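You operate a simulated robot arm through the tools that you are given. There is no shell and no other tool.

Carry out the task below with a simulated two-armed robot. There is one attempt and no reset: what you move stays moved.

TASK
Measure the blank on the desk gauge and sort it into the tray.
Fine: use the bay that the display names; lift the probe before the table moves; leave the table slid out and the dial as it is; press neither button.

The check looks at the end state, three seconds after you hand in, the way a careful person would. Anything else that was tipped, shoved, dropped, spilled or broken makes it a failure.

THE ROBOT
Two 7-joint arms with three-finger grippers on one trunk that stands fixed in place. Base frame: the origin is at the foot of the trunk, x ahead of it, y to its left, z up. Readings come in mm, rad, newtons and seconds.
The left shoulder is at [70, 165, 1188], the right one opposite. With the tool pointing down near the work surface each hand reaches from about 320 to 860 mm from the base axis, measured 20 degrees to its own side. Payload 3.91 kg a hand.
The tool frame of a hand sits at the grasp point between the pads (the TCP): z along the fingers, y along the line on which they close. The tips reach 30 mm beyond it. The gripper opens to 116 mm. The gripper's body begins 73 mm behind the TCP.
Orientation is that of the tool frame in the base frame, as a unit quaternion [x, y, z, w]. With the fingers straight down and closing along the base's y, the tool's x points along the base's -x, its y along +y and its z along -z.

THE INTERFACE
- The arms move only by the tool move_arm. It takes "left_commands", "right_commands" or both (then of equal length, played together; a hand with none holds still); each is a list of rows, each an object (a shift or turn left out is 0, a gripper value left out holds the last) with "travel": the shift along the tool's x, y, z in mm, a list of three; "rotation": the turn, a rotation vector about the tool's x, y, z in rad, a list of three; "claw": the opening, from 0 (shut) to 1 (fully open). In form: [{"travel": [x, y, z], "rotation": [rx, ry, rz], "claw": claw}, ...]. A call has 1 to 20 rows; each row shifts and turns the commanded pose from where the row before left it, along the tool's axes as they then stand. Each row takes 0.2 s and may step no farther than 50 mm and 0.15 rad from the row before; otherwise, or with a gripper value out of range, the whole call is refused. A pose out of reach is approached as far as the arm can. The call stops where the force on the tool passes 40 N (or 10 N more than at its start, if that is more) or the arm is blocked; 0.2 s more then pass. Each finger travels about 153 mm/s and halts on what it meets, pressing with about 27 N; the grip force reading is that of the motor and also rises with nothing between the fingers. The clock runs only during rows and for 0.2 s after the last one: add rows that do not move to give the fingers time. It gives the time, the measured TCP pose, the force on the tool (base axes), the opening and the grip force at its end, in the units of the frame above (readings bear some noise), with the torque about the TCP (base axes, N m) and any sound that the robot's microphone picked up, and new pictures: "pictures" is both (left out), scene, wrist or none (wrist: the cameras of the hands that moved).
- Cameras (640 x 400 px; columns grow to the right, rows downward): "scene" is now at [122.6, 44.5, 1495.6]; the picture's right is [0.53, -0.85, -0.00], its down [-0.56, -0.35, -0.75] and it looks along [0.63, 0.40, -0.66] (base axes); focal length 338 px, centre (320, 200). "left" rides on the left gripper at [75, 17, -88] in its tool frame; the picture's right is [-0.22, 0.97, 0.00], its down [-0.70, -0.16, -0.70] and it looks along [-0.68, -0.16, 0.71] (tool axes); focal length 247 px, centre (320, 200). "right" rides on the right gripper at [52, 56, -88] in its tool frame; the picture's right is [-0.73, 0.68, 0.00], its down [-0.49, -0.52, -0.70] and it looks along [-0.48, -0.51, 0.71] (tool axes); focal length 247 px, centre (320, 200). There is no depth. A picture from a camera that has moved, and an enlarged one, comes with that camera's place and axes in the base frame and with its lens.
- lift_body(by): slides the trunk up (or, below 0, down) by that many mm; the arms and the scene camera ride with it, the base frame stays. It gives what a move gives, with no picture.
- head_to(pan, tilt): turns the head with the scene camera to pan (to the left, within 1.501 rad either way) and tilt (down, from -0.506 to 1.204), counted from straight ahead of the robot. It gives what a move gives, and a new picture of the scene camera.
- inspect(camera, box): a new picture of the part [left, top, right, bottom] of that camera's present view, enlarged. The clock stands still meanwhile.
- hand_in(): hands the job in; it is judged then, once.

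Nothing tells you positions but the pictures and the camera data. Unless the task says otherwise, let go and move clear before handing in.

The tools are called after "Call:" as a command line: name --argument value ..., lists and objects as JSON in quotes. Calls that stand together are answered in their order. move_arm: Moves the arms, as the interface text tells. Its arguments: {"type":"object","properties":{"left_commands":{"type":"array"},"right_commands":{"type":"array"},"pictures":{"type":"string","enum":["both","scene","wrist","none"]}},"required":[]} The other tools are called the same way: lift_body (by) slides the trunk up or down; head_to (pan, tilt) turns the head that bears the scene camera; inspect (camera, box) takes an enlarged picture of a part of a camera's view; hand_in () hands the job in.

At the start:

```text
t: 0.0
left_ee_pos: [390.0, 571.8, 1175.5]
left_tool_rot: [0.001, 1.0, 0.0, 0.0]
left_wrist_force: [0.2, -0.6, 0.0]
left_wrist_torque: [0.0, -0.01, -0.04]
left_grip_width: 116.2
left_grip_force: 0.0
right_ee_pos: [433.5, 13.3, 1221.2]
right_tool_rot: [-0.001, 1.0, 0.001, 0.0]
right_wrist_force: [-0.3, -0.2, 0.6]
right_wrist_torque: [0.01, 0.0, -0.03]
right_grip_width: 116.1
right_grip_force: 0.1
trunk travel left (down, up): [-725.0, 115.0]
head pan, tilt: [0.56, 0.726]
```

scene: 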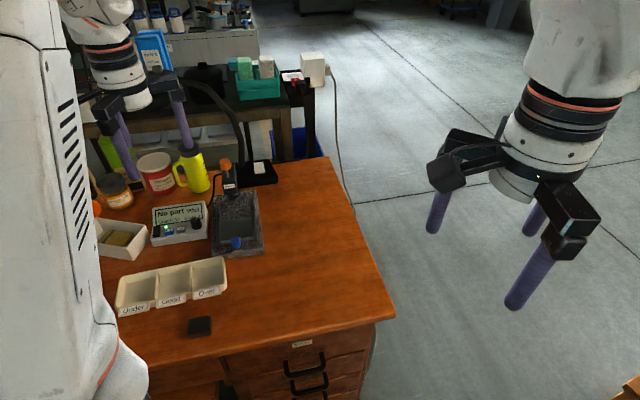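
right: 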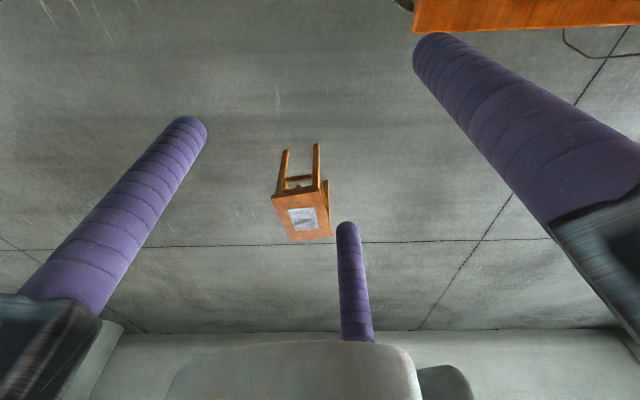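
left: 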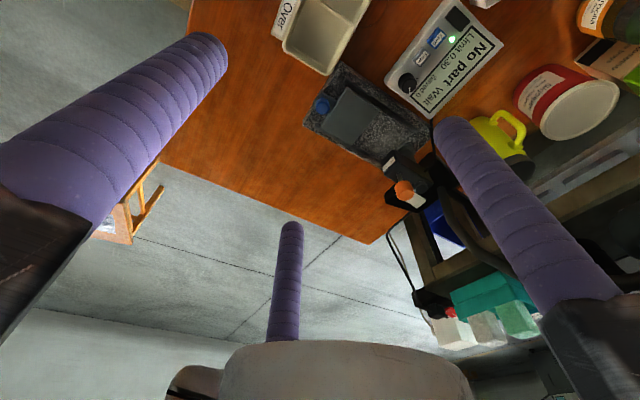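

I see a desk with a gauge (granite base, sliding table, probe with an orange knob), a display box, a three-bay tray and a dark blank at the desk's front edge. I'll look closer before I move anything.

Call:
inspect --camera "scene" --box '[80, 140, 280, 265]'

Call:
inspect --camera "scene" --box '[100, 240, 260, 340]'

Call:
inspect --camera "left" --box '[270, 0, 510, 150]'

Call:
inspect --camera "left" --box '[290, 50, 470, 220]'

```text
3.20 times, centred on (180, 202) of scene
camera zoom: at [122.6, 44.5, 1495.6], right [0.53, -0.85, 0.0], down [-0.56, -0.35, -0.75], along [0.63, 0.4, -0.66], focal length 1083 px, centre (768, 192)
```

zoom: 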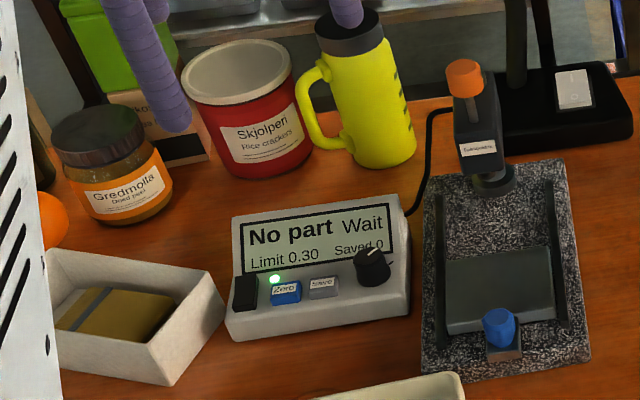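

```text
4.00 times, centred on (180, 290) of scene
camera zoom: at [122.6, 44.5, 1495.6], right [0.53, -0.85, 0.0], down [-0.56, -0.35, -0.75], along [0.63, 0.4, -0.66], focal length 1354 px, centre (880, -160)
```

zoom: 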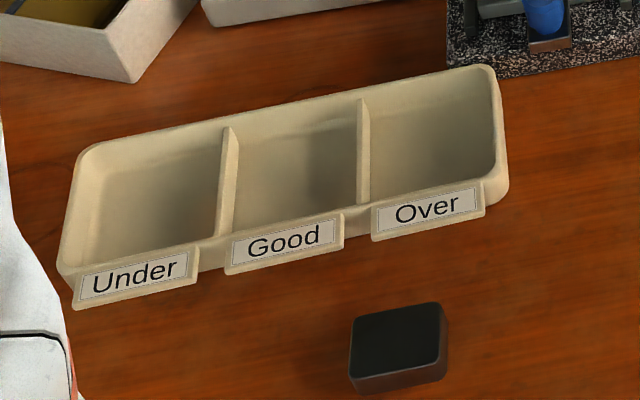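

```text
2.67 times, centred on (390, 75) of left
camera zoom: at [315.8, 587.9, 1264.5], right [0.22, 0.97, 0.0], down [0.7, -0.16, 0.7], along [0.68, -0.16, -0.71], focal length 659 px, centre (133, 533)
```

zoom: 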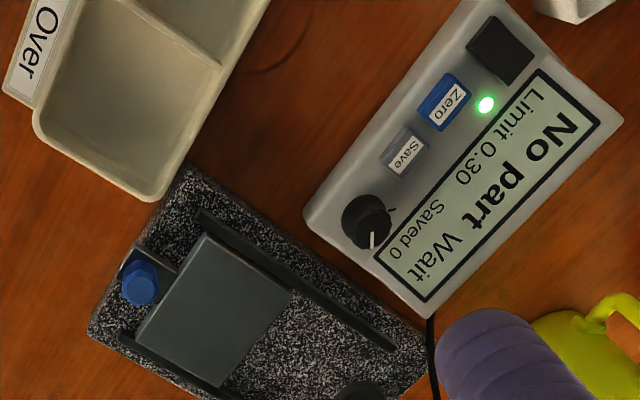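

```text
2.35 times, centred on (380, 135) of left
camera zoom: at [315.8, 587.9, 1264.5], right [0.22, 0.97, 0.0], down [0.7, -0.16, 0.7], along [0.68, -0.16, -0.71], focal length 581 px, centre (179, 353)
```

zoom: 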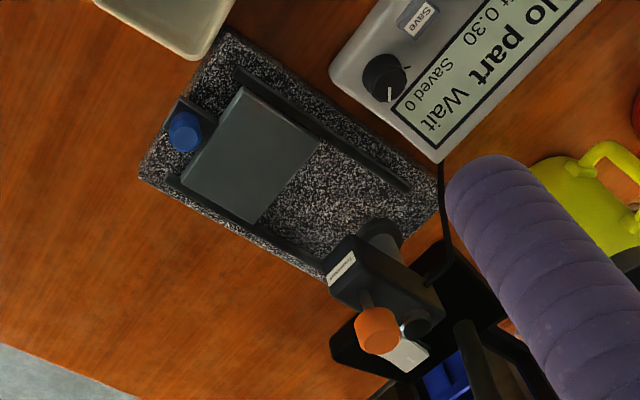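

The blue table knob comes out near (508, 547, 818) and the orange probe knob near (623, 662, 954). I'll bring the left hand's camera down for a closer look at the probe.

Call:
move_arm --left_commands '[{"travel": [0, 0, 40]}, {"travel": [0, 0, 40]}, {"travel": [0, 0, 40]}, {"travel": [0, 0, 0]}]' --pictures "both"

Call:
head_to --pan 0.85 --tilt 0.75

```text
t: 1.0
left_ee_pos: [387.6, 569.8, 1056.8]
left_tool_rot: [0.001, 1.0, -0.001, 0.001]
left_wrist_force: [-0.5, -0.4, 0.3]
left_wrist_torque: [0.0, -0.01, 0.0]
left_grip_width: 115.9
left_grip_force: 0.0
right_ee_pos: [433.1, 14.0, 1222.0]
right_tool_rot: [0.0, 1.0, 0.002, 0.0]
right_wrist_force: [0.3, 0.3, 0.1]
right_wrist_torque: [0.0, -0.04, 0.05]
right_grip_width: 116.0
right_grip_force: 0.0
trunk travel left (down, up): [-725.0, 115.0]
head pan, tilt: [0.56, 0.726]
camera scene: at [122.2, 43.9, 1495.6], right [0.53, -0.85, 0.0], down [-0.56, -0.35, -0.75], along [0.63, 0.4, -0.66], focal length 338 px, centre (320, 200)
camera left: at [314.6, 587.3, 1144.4], right [0.22, 0.97, 0.0], down [0.7, -0.16, 0.7], along [0.68, -0.16, -0.71], focal length 247 px, centre (320, 200)
```

scene: 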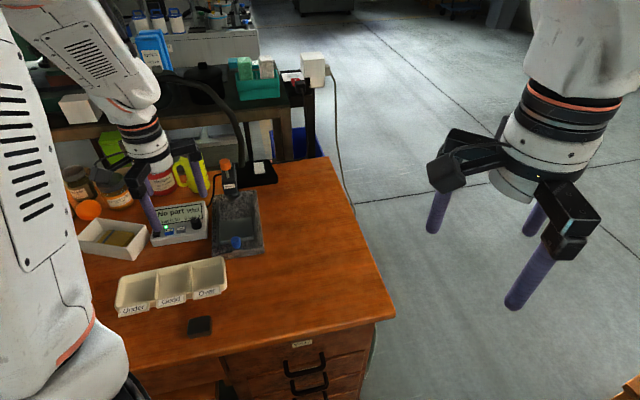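
left: 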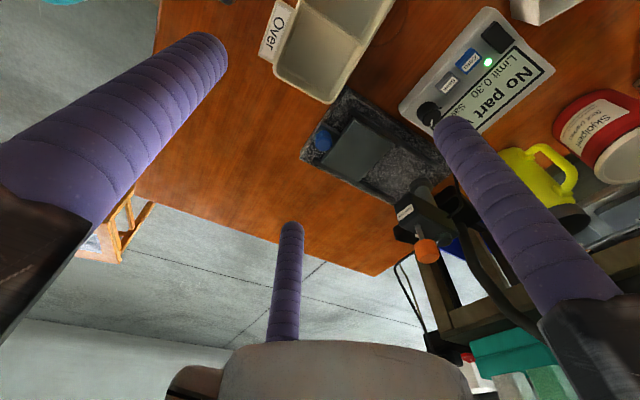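

```text
t: 1.8
left_ee_pos: [388.8, 571.2, 1057.0]
left_tool_rot: [0.001, 1.0, 0.0, 0.0]
left_wrist_force: [-1.0, 0.0, 0.8]
left_wrist_torque: [0.02, -0.01, 0.0]
left_grip_width: 115.8
left_grip_force: 0.1
right_ee_pos: [433.6, 13.4, 1221.4]
right_tool_rot: [0.0, 1.0, -0.001, -0.001]
right_wrist_force: [0.1, 0.0, -0.1]
right_wrist_torque: [-0.01, 0.01, 0.05]
right_grip_width: 116.2
right_grip_force: 0.0
trunk travel left (down, up): [-725.0, 115.0]
head pan, tilt: [0.85, 0.75]
camera scene: at [106.4, 62.1, 1493.5], right [0.75, -0.66, 0.0], down [-0.45, -0.51, -0.73], along [0.48, 0.55, -0.68], focal length 338 px, centre (320, 200)
```

scene: 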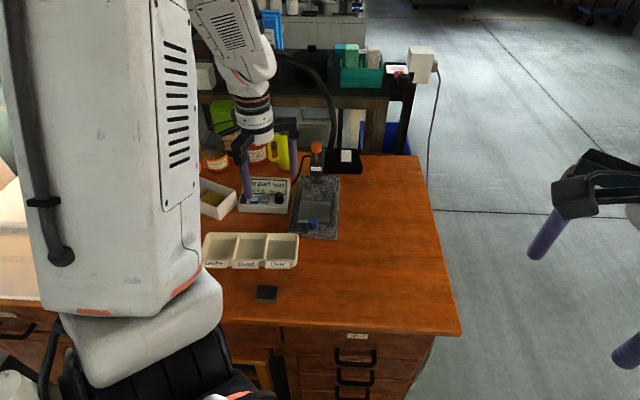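

I can't tell whether the grippers have a third finger-like part. I'll zoom in on the right gripper and on the gauge.

Call:
inspect --camera "scene" --box '[520, 150, 640, 380]'

Call:
inspect --camera "scene" --box '[250, 130, 370, 250]'

Call:
inspect --camera "left" --box '[290, 80, 470, 280]'

Call:
inspect --camera "scene" --box '[190, 220, 310, 310]'

```text
1.74 times, centred on (580, 265) of scene
camera zoom: at [106.4, 62.1, 1493.5], right [0.75, -0.66, 0.0], down [-0.45, -0.51, -0.73], along [0.48, 0.55, -0.68], focal length 589 px, centre (-132, 87)
```

zoom: 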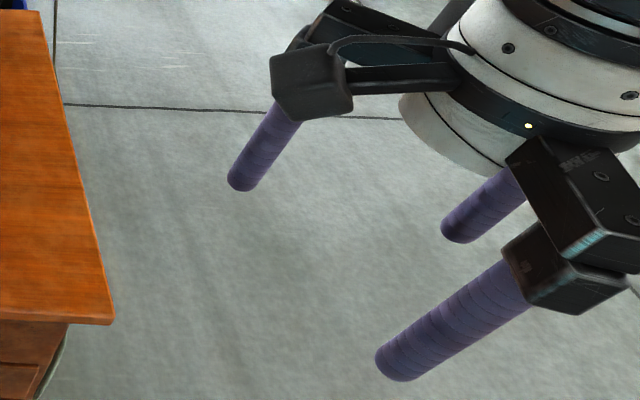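

```text
3.33 times, centred on (310, 190) of scene
camera zoom: at [106.4, 62.1, 1493.5], right [0.75, -0.66, 0.0], down [-0.45, -0.51, -0.73], along [0.48, 0.55, -0.68], focal length 1128 px, centre (353, 233)
```

zoom: 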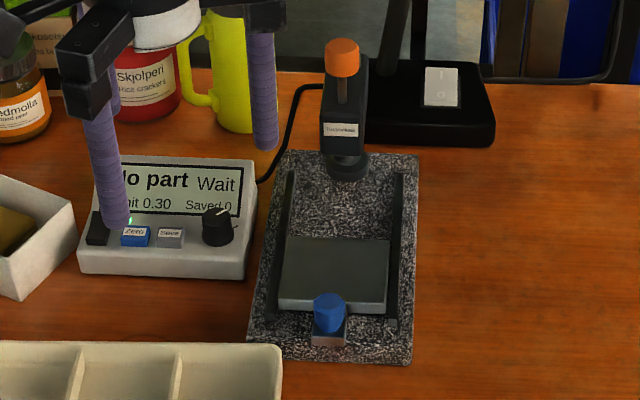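

```text
2.00 times, centred on (380, 180) of left
camera zoom: at [315.0, 587.7, 1144.4], right [0.22, 0.97, 0.0], down [0.7, -0.16, 0.7], along [0.68, -0.16, -0.71], focal length 494 px, centre (200, 240)
```

zoom: 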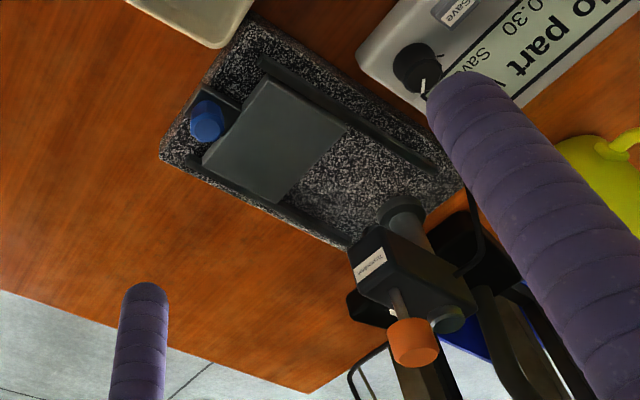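

```text
4.44 times, centred on (250, 265) of scene
camera zoom: at [106.4, 62.1, 1493.5], right [0.75, -0.66, 0.0], down [-0.45, -0.51, -0.73], along [0.48, 0.55, -0.68], focal length 1505 px, centre (631, -89)
```

zoom: 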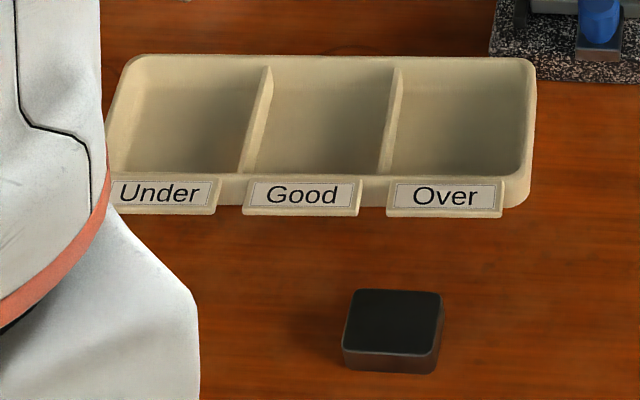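

The wrist view suggests three fingers set around the palm. I'll half-close the left gripper in free air to see how they move.

Call:
move_arm --left_commands '[{"claw": 0.4}, {"claw": 0.4}, {"claw": 0.4}]' --pictures "both"

Call:
move_arm --left_commands '[{"claw": 0.0}, {"claw": 0.0}, {"claw": 0.0}]' --pictures "both"

```text
t: 2.6
left_ee_pos: [389.9, 571.3, 1056.4]
left_tool_rot: [0.0, 1.0, 0.0, 0.0]
left_wrist_force: [1.1, 0.5, 0.2]
left_wrist_torque: [-0.01, 0.02, 0.01]
left_grip_width: 46.4
left_grip_force: 0.1
right_ee_pos: [434.1, 13.7, 1221.7]
right_tool_rot: [0.0, 1.0, 0.0, -0.001]
right_wrist_force: [-0.3, 0.2, 0.2]
right_wrist_torque: [0.02, 0.0, 0.01]
right_grip_width: 115.9
right_grip_force: 0.1
trunk travel left (down, up): [-725.0, 115.0]
head pan, tilt: [0.85, 0.75]
camera scene: at [106.3, 62.1, 1493.6], right [0.75, -0.66, 0.0], down [-0.45, -0.51, -0.73], along [0.48, 0.55, -0.68], focal length 338 px, centre (320, 200)
camera left: at [314.9, 587.7, 1144.4], right [0.22, 0.97, 0.0], down [0.7, -0.16, 0.7], along [0.68, -0.16, -0.71], focal length 247 px, centre (320, 200)
```

scene: 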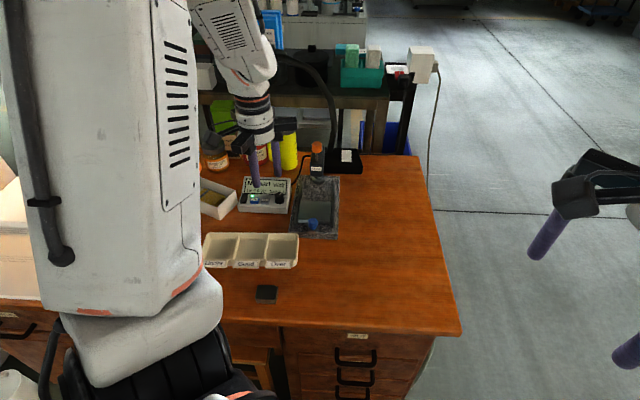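
left: 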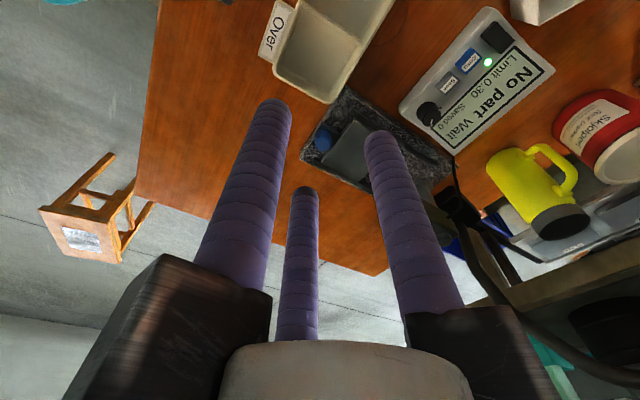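

```text
t: 3.4
left_ee_pos: [389.3, 571.2, 1056.2]
left_tool_rot: [0.0, 1.0, 0.0, 0.0]
left_wrist_force: [0.6, 0.1, -0.6]
left_wrist_torque: [0.0, -0.03, -0.01]
left_grip_width: 9.3
left_grip_force: 27.1
right_ee_pos: [433.5, 15.4, 1222.7]
right_tool_rot: [0.0, 1.0, -0.001, 0.0]
right_wrist_force: [-0.2, 0.2, -0.6]
right_wrist_torque: [-0.01, -0.01, -0.01]
right_grip_width: 115.9
right_grip_force: 0.0
trunk travel left (down, up): [-725.0, 115.0]
head pan, tilt: [0.85, 0.75]
camera scene: at [106.3, 62.1, 1493.6], right [0.75, -0.66, 0.0], down [-0.45, -0.51, -0.73], along [0.48, 0.55, -0.68], focal length 338 px, centre (320, 200)
camera left: at [314.9, 587.7, 1144.4], right [0.22, 0.97, 0.0], down [0.7, -0.16, 0.7], along [0.68, -0.16, -0.71], focal length 247 px, centre (320, 200)
```

scene: 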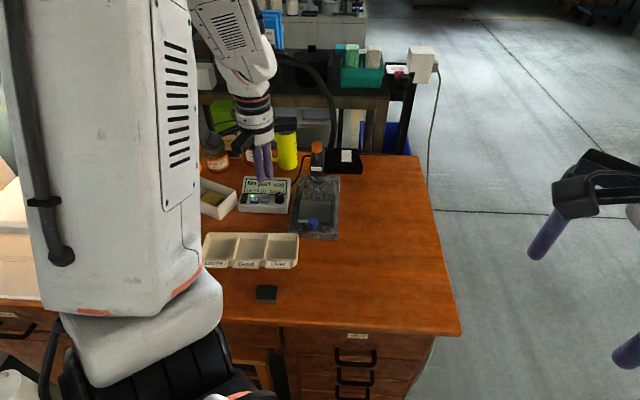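
left: 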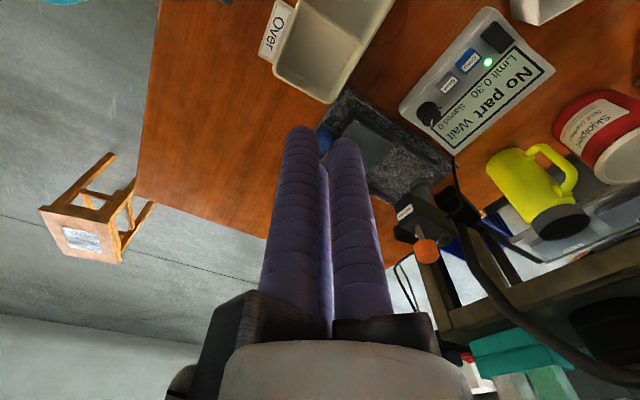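

The hand is a three-jaw concentric gripper: the jaws sit 120° apart and all close toward the axis. That suits round knobs. Next I'll turn the left hand so its camera faces along the gauge, for a close view of the probe head.

Call:
move_arm --left_commands '[{"rotation": [0, 0, -0.14], "claw": 1}, {"rotation": [0, 0, -0.14]}, {"rotation": [0, 0, -0.14]}, {"rotation": [0, 0, -0.14]}, {"rotation": [0, 0, -0.14]}, {"rotation": [0, 0, -0.14]}, {"rotation": [0, 0, -0.14]}, {"rotation": [0, 0, 0]}]' --pictures "both"

```text
t: 5.2
left_ee_pos: [390.2, 570.0, 1055.8]
left_tool_rot: [-0.472, 0.882, 0.0, 0.0]
left_wrist_force: [0.4, -0.2, 0.0]
left_wrist_torque: [-0.03, -0.01, -0.01]
left_grip_width: 115.9
left_grip_force: 0.0
right_ee_pos: [434.3, 14.6, 1220.9]
right_tool_rot: [0.0, 1.0, 0.0, 0.0]
right_wrist_force: [0.3, -0.4, -0.2]
right_wrist_torque: [0.0, -0.05, -0.01]
right_grip_width: 116.1
right_grip_force: 0.1
trunk travel left (down, up): [-725.0, 115.0]
head pan, tilt: [0.85, 0.75]
camera scene: at [106.2, 62.2, 1493.6], right [0.75, -0.66, 0.0], down [-0.45, -0.51, -0.73], along [0.48, 0.55, -0.68], focal length 338 px, centre (320, 200)
camera left: at [334.8, 518.2, 1144.5], right [-0.69, 0.73, 0.0], down [0.52, 0.49, 0.7], along [0.51, 0.48, -0.71], focal length 247 px, centre (320, 200)
```

scene: 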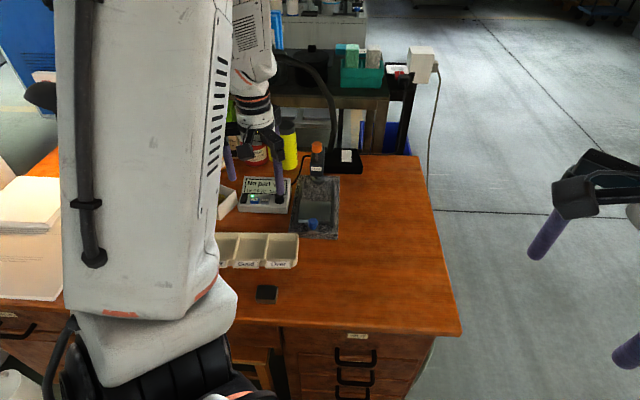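
left: 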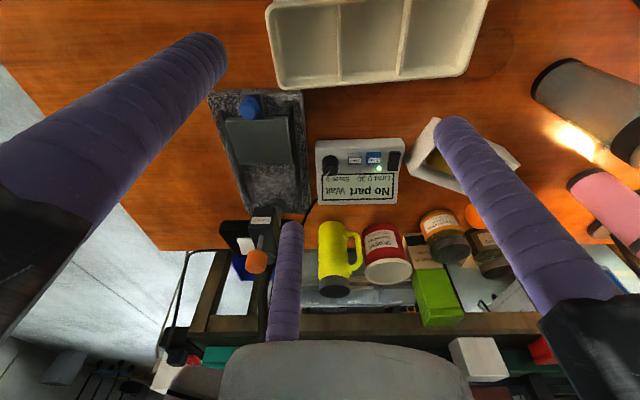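

Call:
inspect --camera "left" --box '[190, 75, 350, 175]'

Call:
inspect --camera "left" --box '[190, 180, 330, 290]'

Call:
inspect --camera "scene" --box '[280, 130, 360, 190]'

Call:
inspect --camera "scene" --box '[210, 220, 310, 310]'

```text
4.00 times, centred on (270, 125) of left
camera zoom: at [334.8, 518.2, 1144.5], right [-0.69, 0.73, 0.0], down [0.52, 0.49, 0.7], along [0.51, 0.48, -0.71], focal length 988 px, centre (520, 500)
```

zoom: 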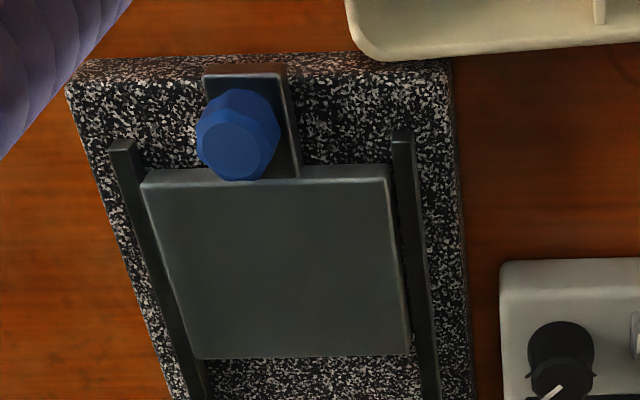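

```text
3.64 times, centred on (260, 235) of left
camera zoom: at [334.8, 518.2, 1144.5], right [-0.69, 0.73, 0.0], down [0.52, 0.49, 0.7], along [0.51, 0.48, -0.71], focal length 898 px, centre (538, 73)
```

zoom: 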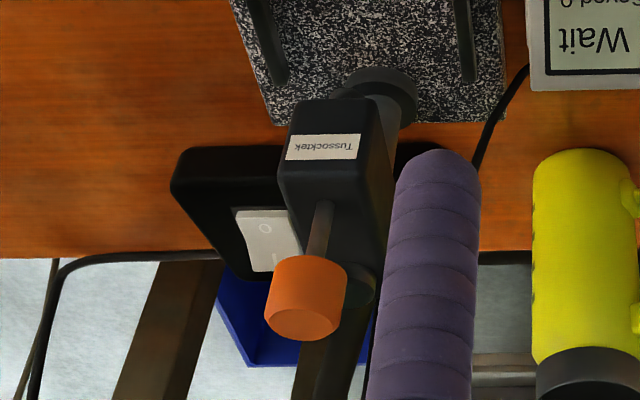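

```text
6.67 times, centred on (320, 160) of scene
camera zoom: at [106.2, 62.2, 1493.6], right [0.75, -0.66, 0.0], down [-0.45, -0.51, -0.73], along [0.48, 0.55, -0.68], focal length 2257 px, centre (320, 467)
```

zoom: 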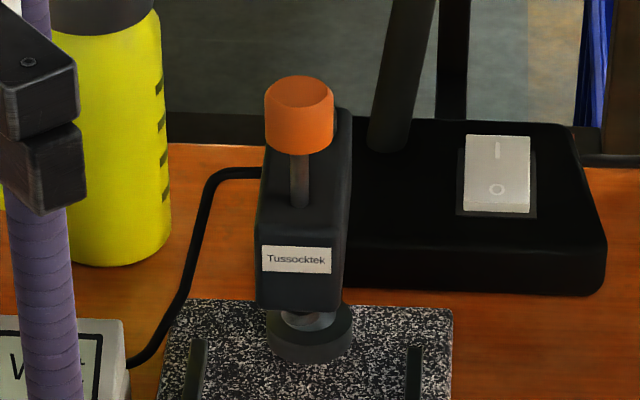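

```text
4.44 times, centred on (260, 265) of scene
camera zoom: at [106.2, 62.2, 1493.6], right [0.75, -0.66, 0.0], down [-0.45, -0.51, -0.73], along [0.48, 0.55, -0.68], focal length 1505 px, centre (587, -89)
```

zoom: 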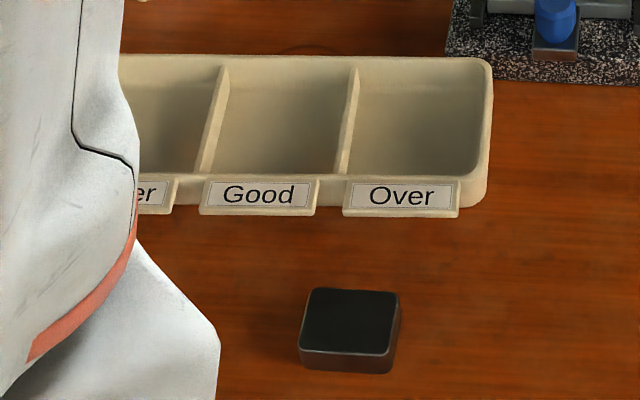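

Jaw 1 points along tool +y. The gauge's axis lies at about 45°, on the line x−y ≈ −43. To get the desk height, I'll move the left hand over clear desk near (520, 400), shut the fingers, and touch down gently.

Call:
move_arm --left_commands '[{"travel": [17, -50, 0]}, {"travel": [17, -48, 0]}, {"travel": [17, -48, 0]}, {"travel": [18, -45, 0], "claw": 0}, {"travel": [0, -12, 40], "claw": 0}, {"travel": [0, 0, 45], "claw": 0}, {"travel": [0, 0, 45], "claw": 0}, {"travel": [0, 0, 45], "claw": 0}, {"travel": [0, 0, 0], "claw": 0}]' --pictures "both"

```text
refused: row 1 steps farther than a row can; nothing moved
```

Call:
move_arm --left_commands '[{"travel": [15, -44, 0]}, {"travel": [15, -44, 0]}, {"travel": [15, -44, 0]}, {"travel": [15, -44, 0]}, {"travel": [9, -27, 35], "claw": 0}, {"travel": [0, 0, 45], "claw": 0}, {"travel": [0, 0, 45], "claw": 0}, {"travel": [0, 0, 45], "claw": 0}, {"travel": [0, 0, 0], "claw": 0}]' --pictures "both"

```text
t: 7.2
left_ee_pos: [520.7, 400.2, 886.5]
left_tool_rot: [-0.471, 0.882, 0.0, 0.0]
left_wrist_force: [-0.6, -0.5, 0.2]
left_wrist_torque: [0.01, 0.01, -0.03]
left_grip_width: 9.3
left_grip_force: 27.1
right_ee_pos: [432.0, 13.8, 1222.2]
right_tool_rot: [0.0, 1.0, 0.001, 0.0]
right_wrist_force: [0.2, 0.6, 0.1]
right_wrist_torque: [0.0, -0.02, -0.03]
right_grip_width: 115.9
right_grip_force: 0.0
trunk travel left (down, up): [-725.0, 115.0]
head pan, tilt: [0.85, 0.75]
camera scene: at [105.2, 61.6, 1493.7], right [0.75, -0.66, 0.0], down [-0.45, -0.51, -0.73], along [0.48, 0.55, -0.68], focal length 338 px, centre (320, 200)
camera left: at [463.8, 347.5, 974.4], right [-0.69, 0.73, 0.0], down [0.52, 0.49, 0.7], along [0.51, 0.48, -0.71], focal length 247 px, centre (320, 200)
```

scene: 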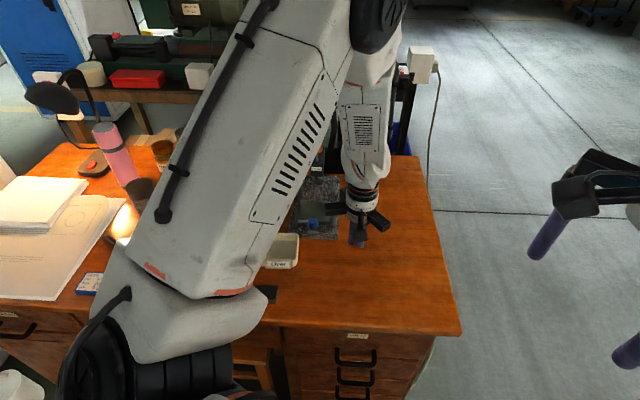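
left: 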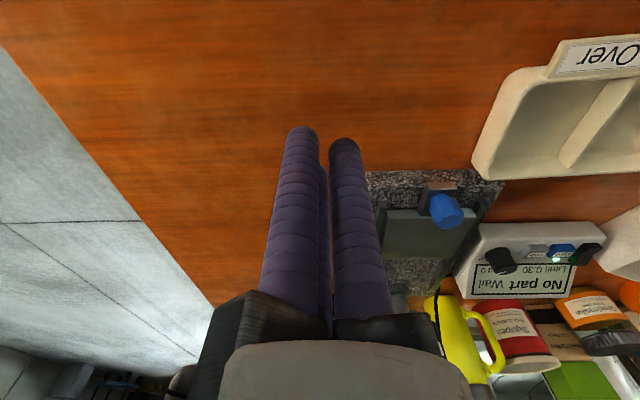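

Call:
move_arm --left_commands '[{"travel": [0, 0, 30]}, {"travel": [0, 0, 20]}, {"travel": [0, 0, 5]}, {"travel": [0, 0, 3]}, {"travel": [0, 0, 3]}, {"travel": [0, 0, 3]}, {"travel": [0, 0, 3]}, {"travel": [0, 0, 3]}, {"travel": [0, 0, 3]}, {"travel": [0, 0, 3]}, {"travel": [0, 0, 3]}, {"travel": [0, 0, 3]}, {"travel": [0, 0, 3]}, {"travel": [0, 0, 3]}, {"travel": [0, 0, 3]}]' --pictures "both"

```text
t: 10.4
left_ee_pos: [521.1, 399.6, 796.0]
left_tool_rot: [-0.471, 0.882, 0.001, 0.001]
left_wrist_force: [0.2, -0.2, -0.6]
left_wrist_torque: [-0.03, -0.01, -0.03]
left_grip_width: 8.8
left_grip_force: 26.7
right_ee_pos: [434.6, 15.2, 1222.4]
right_tool_rot: [0.001, 1.0, 0.0, 0.0]
right_wrist_force: [0.1, 0.3, -0.6]
right_wrist_torque: [-0.03, 0.02, 0.02]
right_grip_width: 116.1
right_grip_force: 0.2
trunk travel left (down, up): [-725.0, 115.0]
head pan, tilt: [0.85, 0.75]
camera scene: at [106.5, 62.2, 1493.5], right [0.75, -0.66, 0.0], down [-0.45, -0.51, -0.73], along [0.48, 0.55, -0.68], focal length 338 px, centre (320, 200)
camera left: at [465.3, 347.7, 883.4], right [-0.68, 0.73, 0.0], down [0.52, 0.49, 0.7], along [0.51, 0.48, -0.71], focal length 247 px, centre (320, 200)
```

scene: 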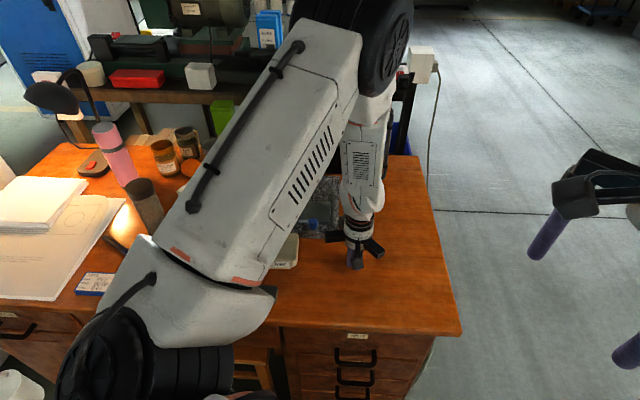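
left: 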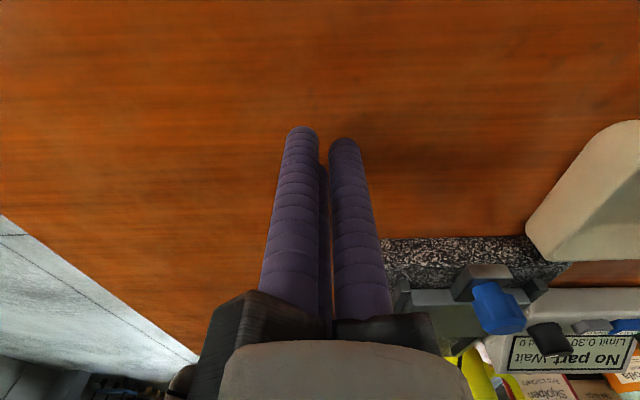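

Call:
move_arm --left_commands '[{"travel": [0, 0, 3]}, {"travel": [0, 0, 3]}, {"travel": [0, 0, 3]}, {"travel": [0, 0, 3]}, {"travel": [0, 0, 3]}, {"travel": [0, 0, 3]}, {"travel": [0, 0, 3]}, {"travel": [0, 0, 3]}]' --pictures "wrist"

```text
t: 11.4
left_ee_pos: [520.2, 400.4, 789.7]
left_tool_rot: [-0.469, 0.883, 0.0, 0.003]
left_wrist_force: [-10.5, -1.7, 29.9]
left_wrist_torque: [-0.19, 0.5, 0.2]
left_grip_width: 9.0
left_grip_force: 45.0
right_ee_pos: [430.9, 12.4, 1223.8]
right_tool_rot: [-0.002, 1.0, 0.002, 0.001]
right_wrist_force: [0.3, -0.3, -0.2]
right_wrist_torque: [-0.02, 0.01, 0.0]
right_grip_width: 116.1
right_grip_force: 0.0
trunk travel left (down, up): [-725.0, 115.0]
head pan, tilt: [0.85, 0.75]
stopped in row 4 (left hand): the force on the tool passed its limit at 44 N (the readings are from after the stop); the commanded pose is now the measured one
camera left: at [464.0, 347.3, 877.3], right [-0.68, 0.73, 0.0], down [0.52, 0.49, 0.7], along [0.51, 0.48, -0.71], focal length 247 px, centre (320, 200)
```

left: 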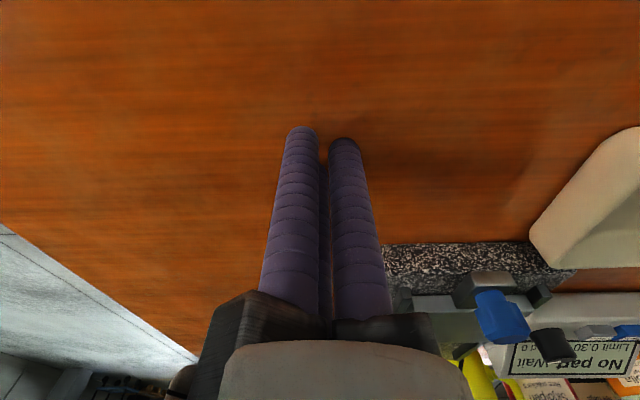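

The desk top is at z ≈ 760. From this low spot the camera sees the gauge in profile, so I'll zoom in to measure heights.

Call:
inspect --camera "left" --box '[370, 220, 610, 370]'

```text
2.67 times, centred on (490, 295) of left
camera zoom: at [464.0, 347.3, 877.3], right [-0.68, 0.73, 0.0], down [0.52, 0.49, 0.7], along [0.51, 0.48, -0.71], focal length 659 px, centre (-133, -53)
```

zoom: 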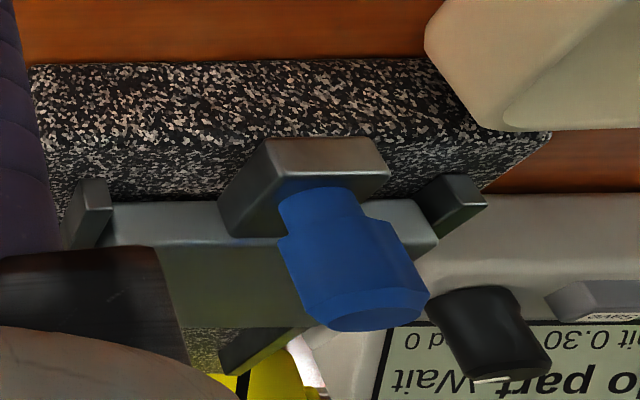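

Knob top is near z 828 and table top near z 798. The head block spans about z 864–915 and its column stands at the back. I need to see under the head to know if the probe is up, so I'll raise the left hand and tilt it until the camera looks level.

Call:
move_arm --left_commands '[{"travel": [0, 0, -40]}, {"travel": [0, 0, -20]}, {"rotation": [0, -0.15, 0]}, {"rotation": [0, -0.15, 0]}, {"rotation": [0, -0.15, 0]}, {"rotation": [0, 0, 0]}]' --pictures "wrist"

Call:
inspect --camera "left" --box '[360, 150, 640, 325]'

```text
t: 12.8
left_ee_pos: [523.0, 402.9, 846.4]
left_tool_rot: [-0.458, 0.86, 0.104, 0.199]
left_wrist_force: [0.5, -0.8, -0.1]
left_wrist_torque: [0.01, 0.03, 0.0]
left_grip_width: 8.8
left_grip_force: 44.7
right_ee_pos: [434.2, 14.1, 1223.0]
right_tool_rot: [0.0, 1.0, -0.001, -0.001]
right_wrist_force: [0.2, 0.5, 0.2]
right_wrist_torque: [0.0, -0.01, 0.03]
right_grip_width: 116.1
right_grip_force: 0.2
trunk travel left (down, up): [-725.0, 115.0]
head pan, tilt: [0.85, 0.75]
camera left: at [449.2, 323.4, 892.2], right [-0.7, 0.71, 0.1], down [0.31, 0.18, 0.93], along [0.65, 0.68, -0.34], focal length 247 px, centre (320, 200)
```

left: 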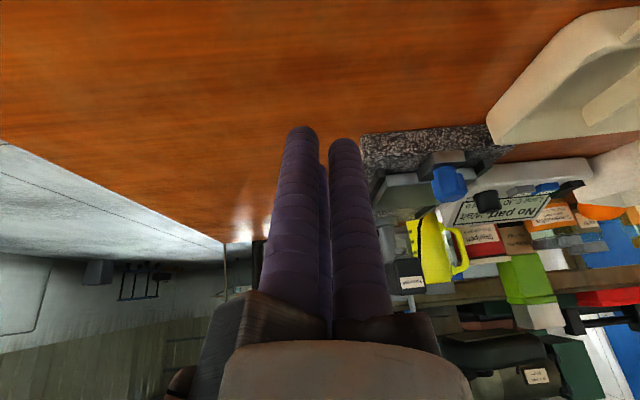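

```text
2.29 times, centred on (500, 238) of left
camera zoom: at [449.2, 323.4, 892.2], right [-0.7, 0.71, 0.1], down [0.31, 0.18, 0.93], along [0.65, 0.68, -0.34], focal length 564 px, centre (-91, 114)
```

zoom: 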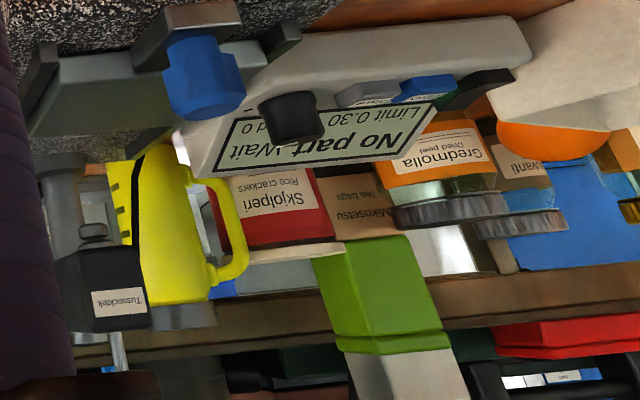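

The probe tip shows just under the head at about z 848, well above the table, so the probe is up now. The blank is about 48 × 36 mm, centred near (304, 481), with its sides at roughly 45°. I'll level the left hand, raise it, turn it and open it for the pick.

Call:
move_arm --left_commands '[{"rotation": [0, 0.15, 0]}, {"rotation": [0, 0.15, 0]}, {"rotation": [0, 0.15, 0]}, {"travel": [0, 0, -45]}, {"travel": [0, 0, -45]}, {"travel": [0, 0, -45]}, {"rotation": [0, 0, 0.144], "claw": 1}, {"rotation": [0, 0, 0.144]}, {"rotation": [0, 0, 0.144]}, {"rotation": [0, 0, 0.144]}, {"rotation": [0, 0, 0.144]}, {"rotation": [0, 0, 0.144]}, {"rotation": [0, 0, 0.144]}, {"rotation": [0, 0, 0.144]}, {"rotation": [0, 0, 0.144]}, {"rotation": [0, 0, 0.144]}, {"rotation": [0, 0, 0.144]}, {"rotation": [0, 0, 0.144]}, {"rotation": [0, 0, 0]}]' --pictures "both"

```text
t: 16.8
left_ee_pos: [521.8, 401.9, 981.6]
left_tool_rot: [0.367, 0.93, 0.001, 0.001]
left_wrist_force: [-0.5, 0.5, 0.4]
left_wrist_torque: [0.02, -0.01, 0.0]
left_grip_width: 116.0
left_grip_force: 0.1
right_ee_pos: [433.4, 14.4, 1222.2]
right_tool_rot: [0.0, 1.0, 0.0, 0.0]
right_wrist_force: [0.3, 0.6, -0.1]
right_wrist_torque: [0.0, -0.01, -0.01]
right_grip_width: 115.9
right_grip_force: 0.1
trunk travel left (down, up): [-725.0, 115.0]
head pan, tilt: [0.85, 0.75]
camera scene: at [106.4, 61.9, 1493.6], right [0.75, -0.66, 0.0], down [-0.45, -0.51, -0.73], along [0.48, 0.55, -0.68], focal length 338 px, centre (320, 200)
camera left: at [478.9, 464.3, 1069.4], right [0.83, 0.56, 0.0], down [0.4, -0.59, 0.7], along [0.4, -0.58, -0.71], focal length 247 px, centre (320, 200)
```

scene: 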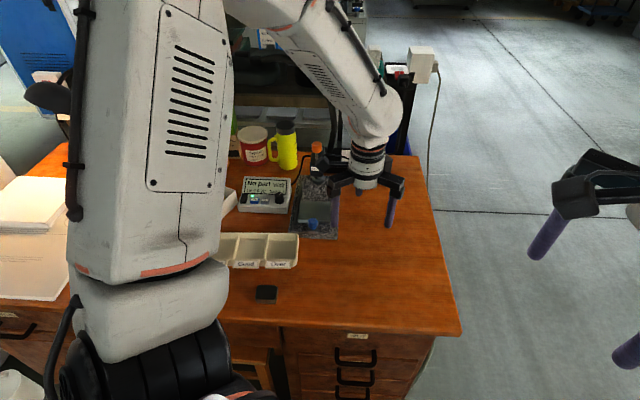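
left: 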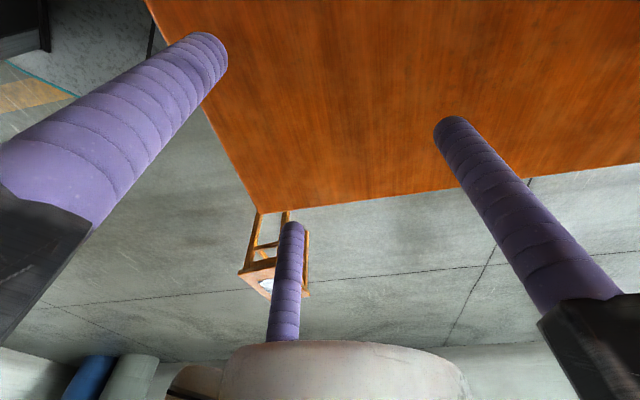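

Call:
move_arm --left_commands '[{"travel": [35.7, -16.45, 5]}, {"travel": [35.7, -16.45, 5]}, {"travel": [35.7, -16.45, 5]}, {"travel": [35.7, -16.45, 5]}, {"travel": [35.7, -16.45, 5]}, {"travel": [35.7, -16.45, 5]}, {"travel": [0, 0, 0]}]' --pictures "both"

Call:
inspect --camera "scene" --box '[180, 180, 340, 310]'

```text
t: 18.4
left_ee_pos: [299.7, 476.2, 951.1]
left_tool_rot: [0.365, 0.931, 0.002, 0.002]
left_wrist_force: [0.0, 0.3, 0.2]
left_wrist_torque: [0.0, 0.01, 0.04]
left_grip_width: 115.9
left_grip_force: 0.0
right_ee_pos: [434.7, 15.3, 1220.5]
right_tool_rot: [0.001, 1.0, 0.0, 0.0]
right_wrist_force: [-0.5, 0.5, 0.4]
right_wrist_torque: [0.0, 0.01, 0.0]
right_grip_width: 116.0
right_grip_force: 0.0
trunk travel left (down, up): [-725.0, 115.0]
head pan, tilt: [0.85, 0.75]
camera scene: at [106.5, 62.5, 1493.5], right [0.75, -0.66, 0.0], down [-0.45, -0.51, -0.73], along [0.48, 0.55, -0.68], focal length 338 px, centre (320, 200)
camera left: at [256.2, 539.2, 1038.6], right [0.83, 0.56, 0.0], down [0.4, -0.59, 0.7], along [0.4, -0.58, -0.71], focal length 247 px, centre (320, 200)
```

scene: 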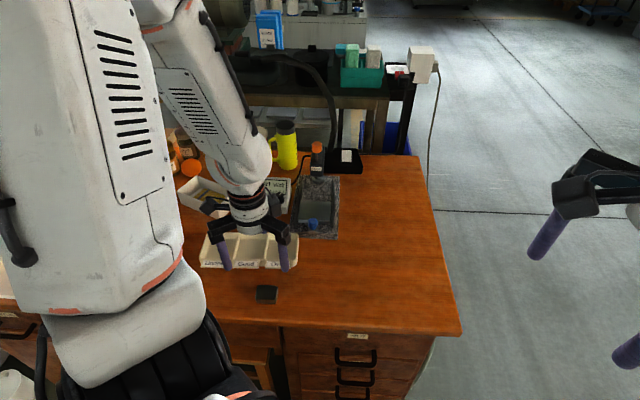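
left: 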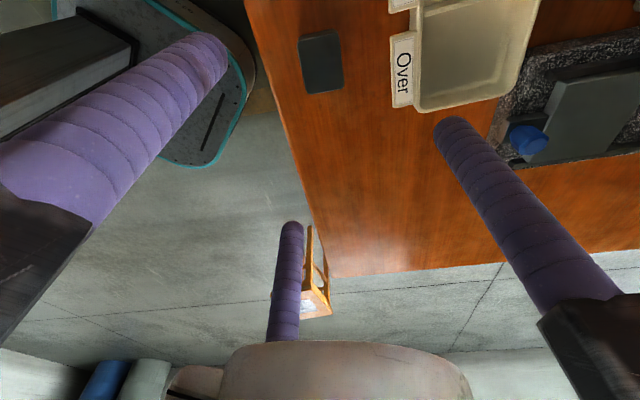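

```text
3.08 times, centred on (260, 245) of scene
camera zoom: at [106.5, 62.5, 1493.5], right [0.75, -0.66, 0.0], down [-0.45, -0.51, -0.73], along [0.48, 0.55, -0.68], focal length 1042 px, centre (505, 62)
```

zoom: 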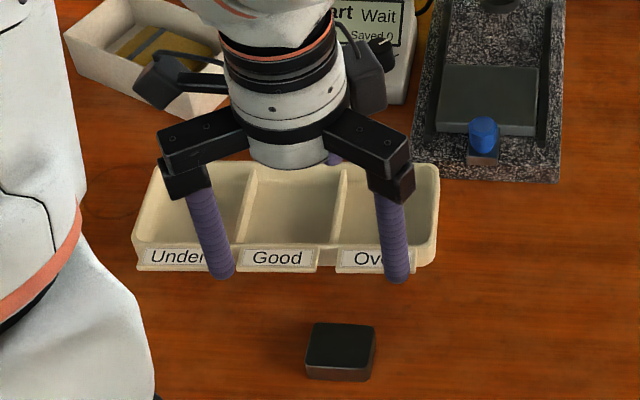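

Call:
move_arm --left_commands '[{"travel": [1.5, -3, 40], "claw": 0.7}, {"travel": [0, 0, 40]}, {"travel": [0, 0, 35]}, {"travel": [0, 0, 0]}]' --pictures "both"

Call:
inspect --camera "scene" --box '[200, 220, 320, 320]'

Call:
inspect --camera "left" --box '[220, 0, 460, 260]'

```text
t: 19.4
left_ee_pos: [296.3, 474.5, 834.6]
left_tool_rot: [0.366, 0.931, 0.001, 0.002]
left_wrist_force: [-0.8, -0.2, 0.1]
left_wrist_torque: [-0.01, -0.02, 0.04]
left_grip_width: 81.2
left_grip_force: 0.0
right_ee_pos: [432.3, 14.3, 1222.2]
right_tool_rot: [0.0, 1.0, 0.0, 0.0]
right_wrist_force: [-0.3, 0.0, 0.1]
right_wrist_torque: [-0.02, -0.03, 0.02]
right_grip_width: 116.0
right_grip_force: 0.1
trunk travel left (down, up): [-725.0, 115.0]
head pan, tilt: [0.85, 0.75]
camera scene: at [105.6, 61.8, 1493.6], right [0.75, -0.66, 0.0], down [-0.45, -0.51, -0.73], along [0.48, 0.55, -0.68], focal length 338 px, centre (320, 200)
camera left: at [252.1, 536.9, 923.2], right [0.83, 0.56, 0.01], down [0.4, -0.59, 0.7], along [0.4, -0.58, -0.71], focal length 247 px, centre (320, 200)
```

scene: 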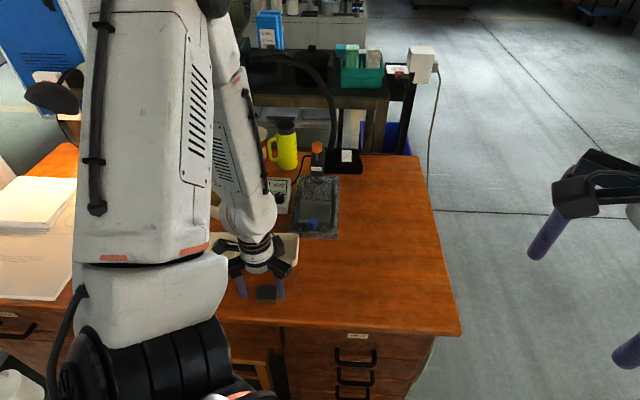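
left: 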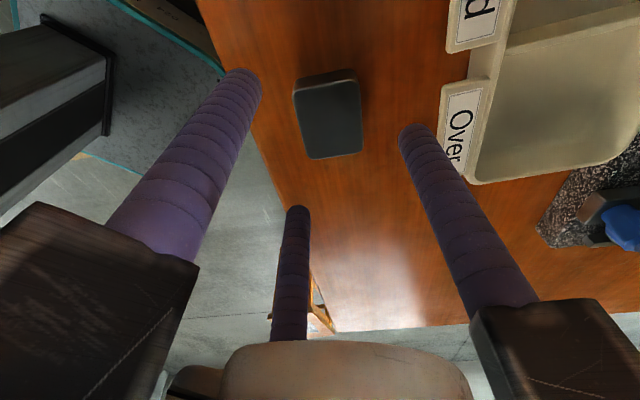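

```text
4.00 times, centred on (260, 270) of scene
camera zoom: at [105.6, 61.8, 1493.6], right [0.75, -0.66, 0.0], down [-0.45, -0.51, -0.73], along [0.48, 0.55, -0.68], focal length 1354 px, centre (560, -80)
```

zoom: 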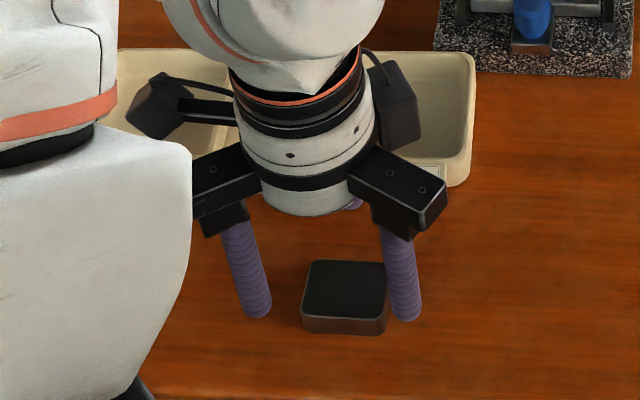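

```text
1.54 times, centred on (340, 130) of left
camera zoom: at [252.1, 536.9, 923.2], right [0.83, 0.56, 0.01], down [0.4, -0.59, 0.7], along [0.4, -0.58, -0.71], focal length 380 px, centre (289, 308)
```

zoom: 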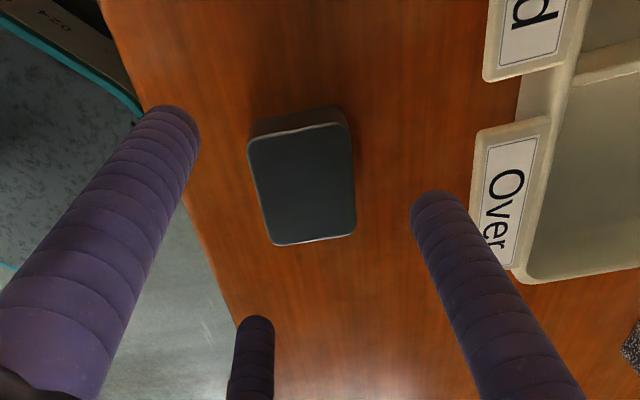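

The blank measures about 50 × 38 mm at 45°, centred near (302, 478), with jaw A facing its long side. I'll descend and close on it.

Call:
move_arm --left_commands '[{"rotation": [0, 0, 0.035]}, {"travel": [0, 0, 25]}, {"travel": [0, 0, 14]}, {"travel": [0, 0, 0]}, {"claw": 0.3}, {"claw": 0.3}, {"claw": 0.3}, {"claw": 0.3}]' --pictures "both"

Call:
inspect --camera "left" --box '[220, 0, 460, 260]'

```text
t: 21.2
left_ee_pos: [296.6, 474.4, 796.3]
left_tool_rot: [0.382, 0.924, 0.001, 0.001]
left_wrist_force: [-2.0, -0.2, 1.7]
left_wrist_torque: [-0.05, 0.02, -0.01]
left_grip_width: 55.0
left_grip_force: 20.4
right_ee_pos: [433.2, 13.4, 1221.6]
right_tool_rot: [0.001, 1.0, 0.0, 0.0]
right_wrist_force: [0.2, -0.6, 1.1]
right_wrist_torque: [0.01, 0.03, 0.0]
right_grip_width: 115.9
right_grip_force: 0.1
trunk travel left (down, up): [-725.0, 115.0]
head pan, tilt: [0.85, 0.75]
camera scene: at [106.0, 61.9, 1493.6], right [0.75, -0.66, 0.0], down [-0.45, -0.51, -0.73], along [0.48, 0.55, -0.68], focal length 338 px, centre (320, 200)
camera left: at [254.6, 538.6, 884.9], right [0.85, 0.53, 0.0], down [0.38, -0.61, 0.7], along [0.38, -0.59, -0.71], focal length 247 px, centre (320, 200)
```

scene: 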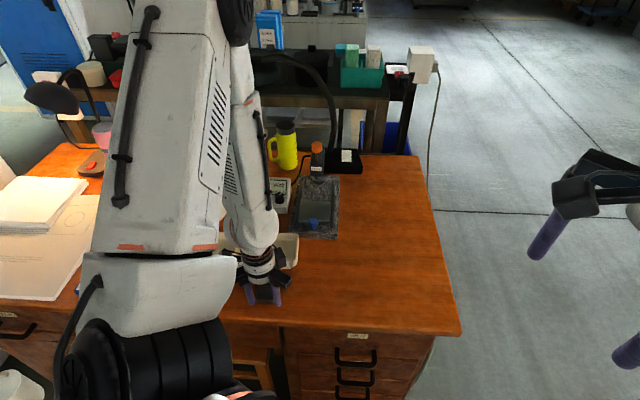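
left: 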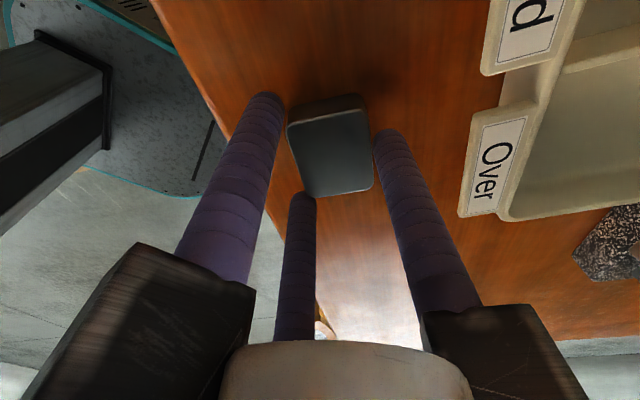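

```text
1.54 times, centred on (340, 130) of left
camera zoom: at [254.6, 538.6, 884.9], right [0.85, 0.53, 0.0], down [0.38, -0.61, 0.7], along [0.38, -0.59, -0.71], focal length 380 px, centre (289, 308)
```

zoom: 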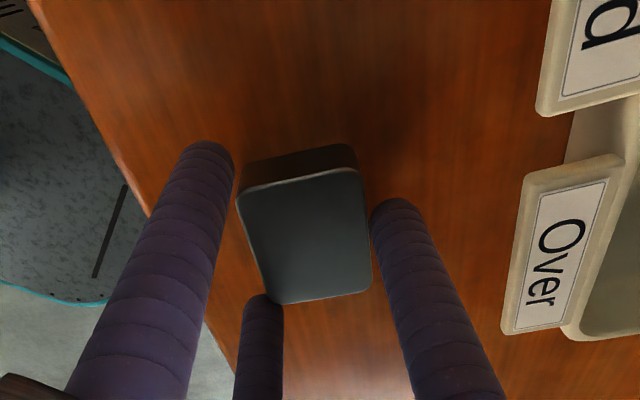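

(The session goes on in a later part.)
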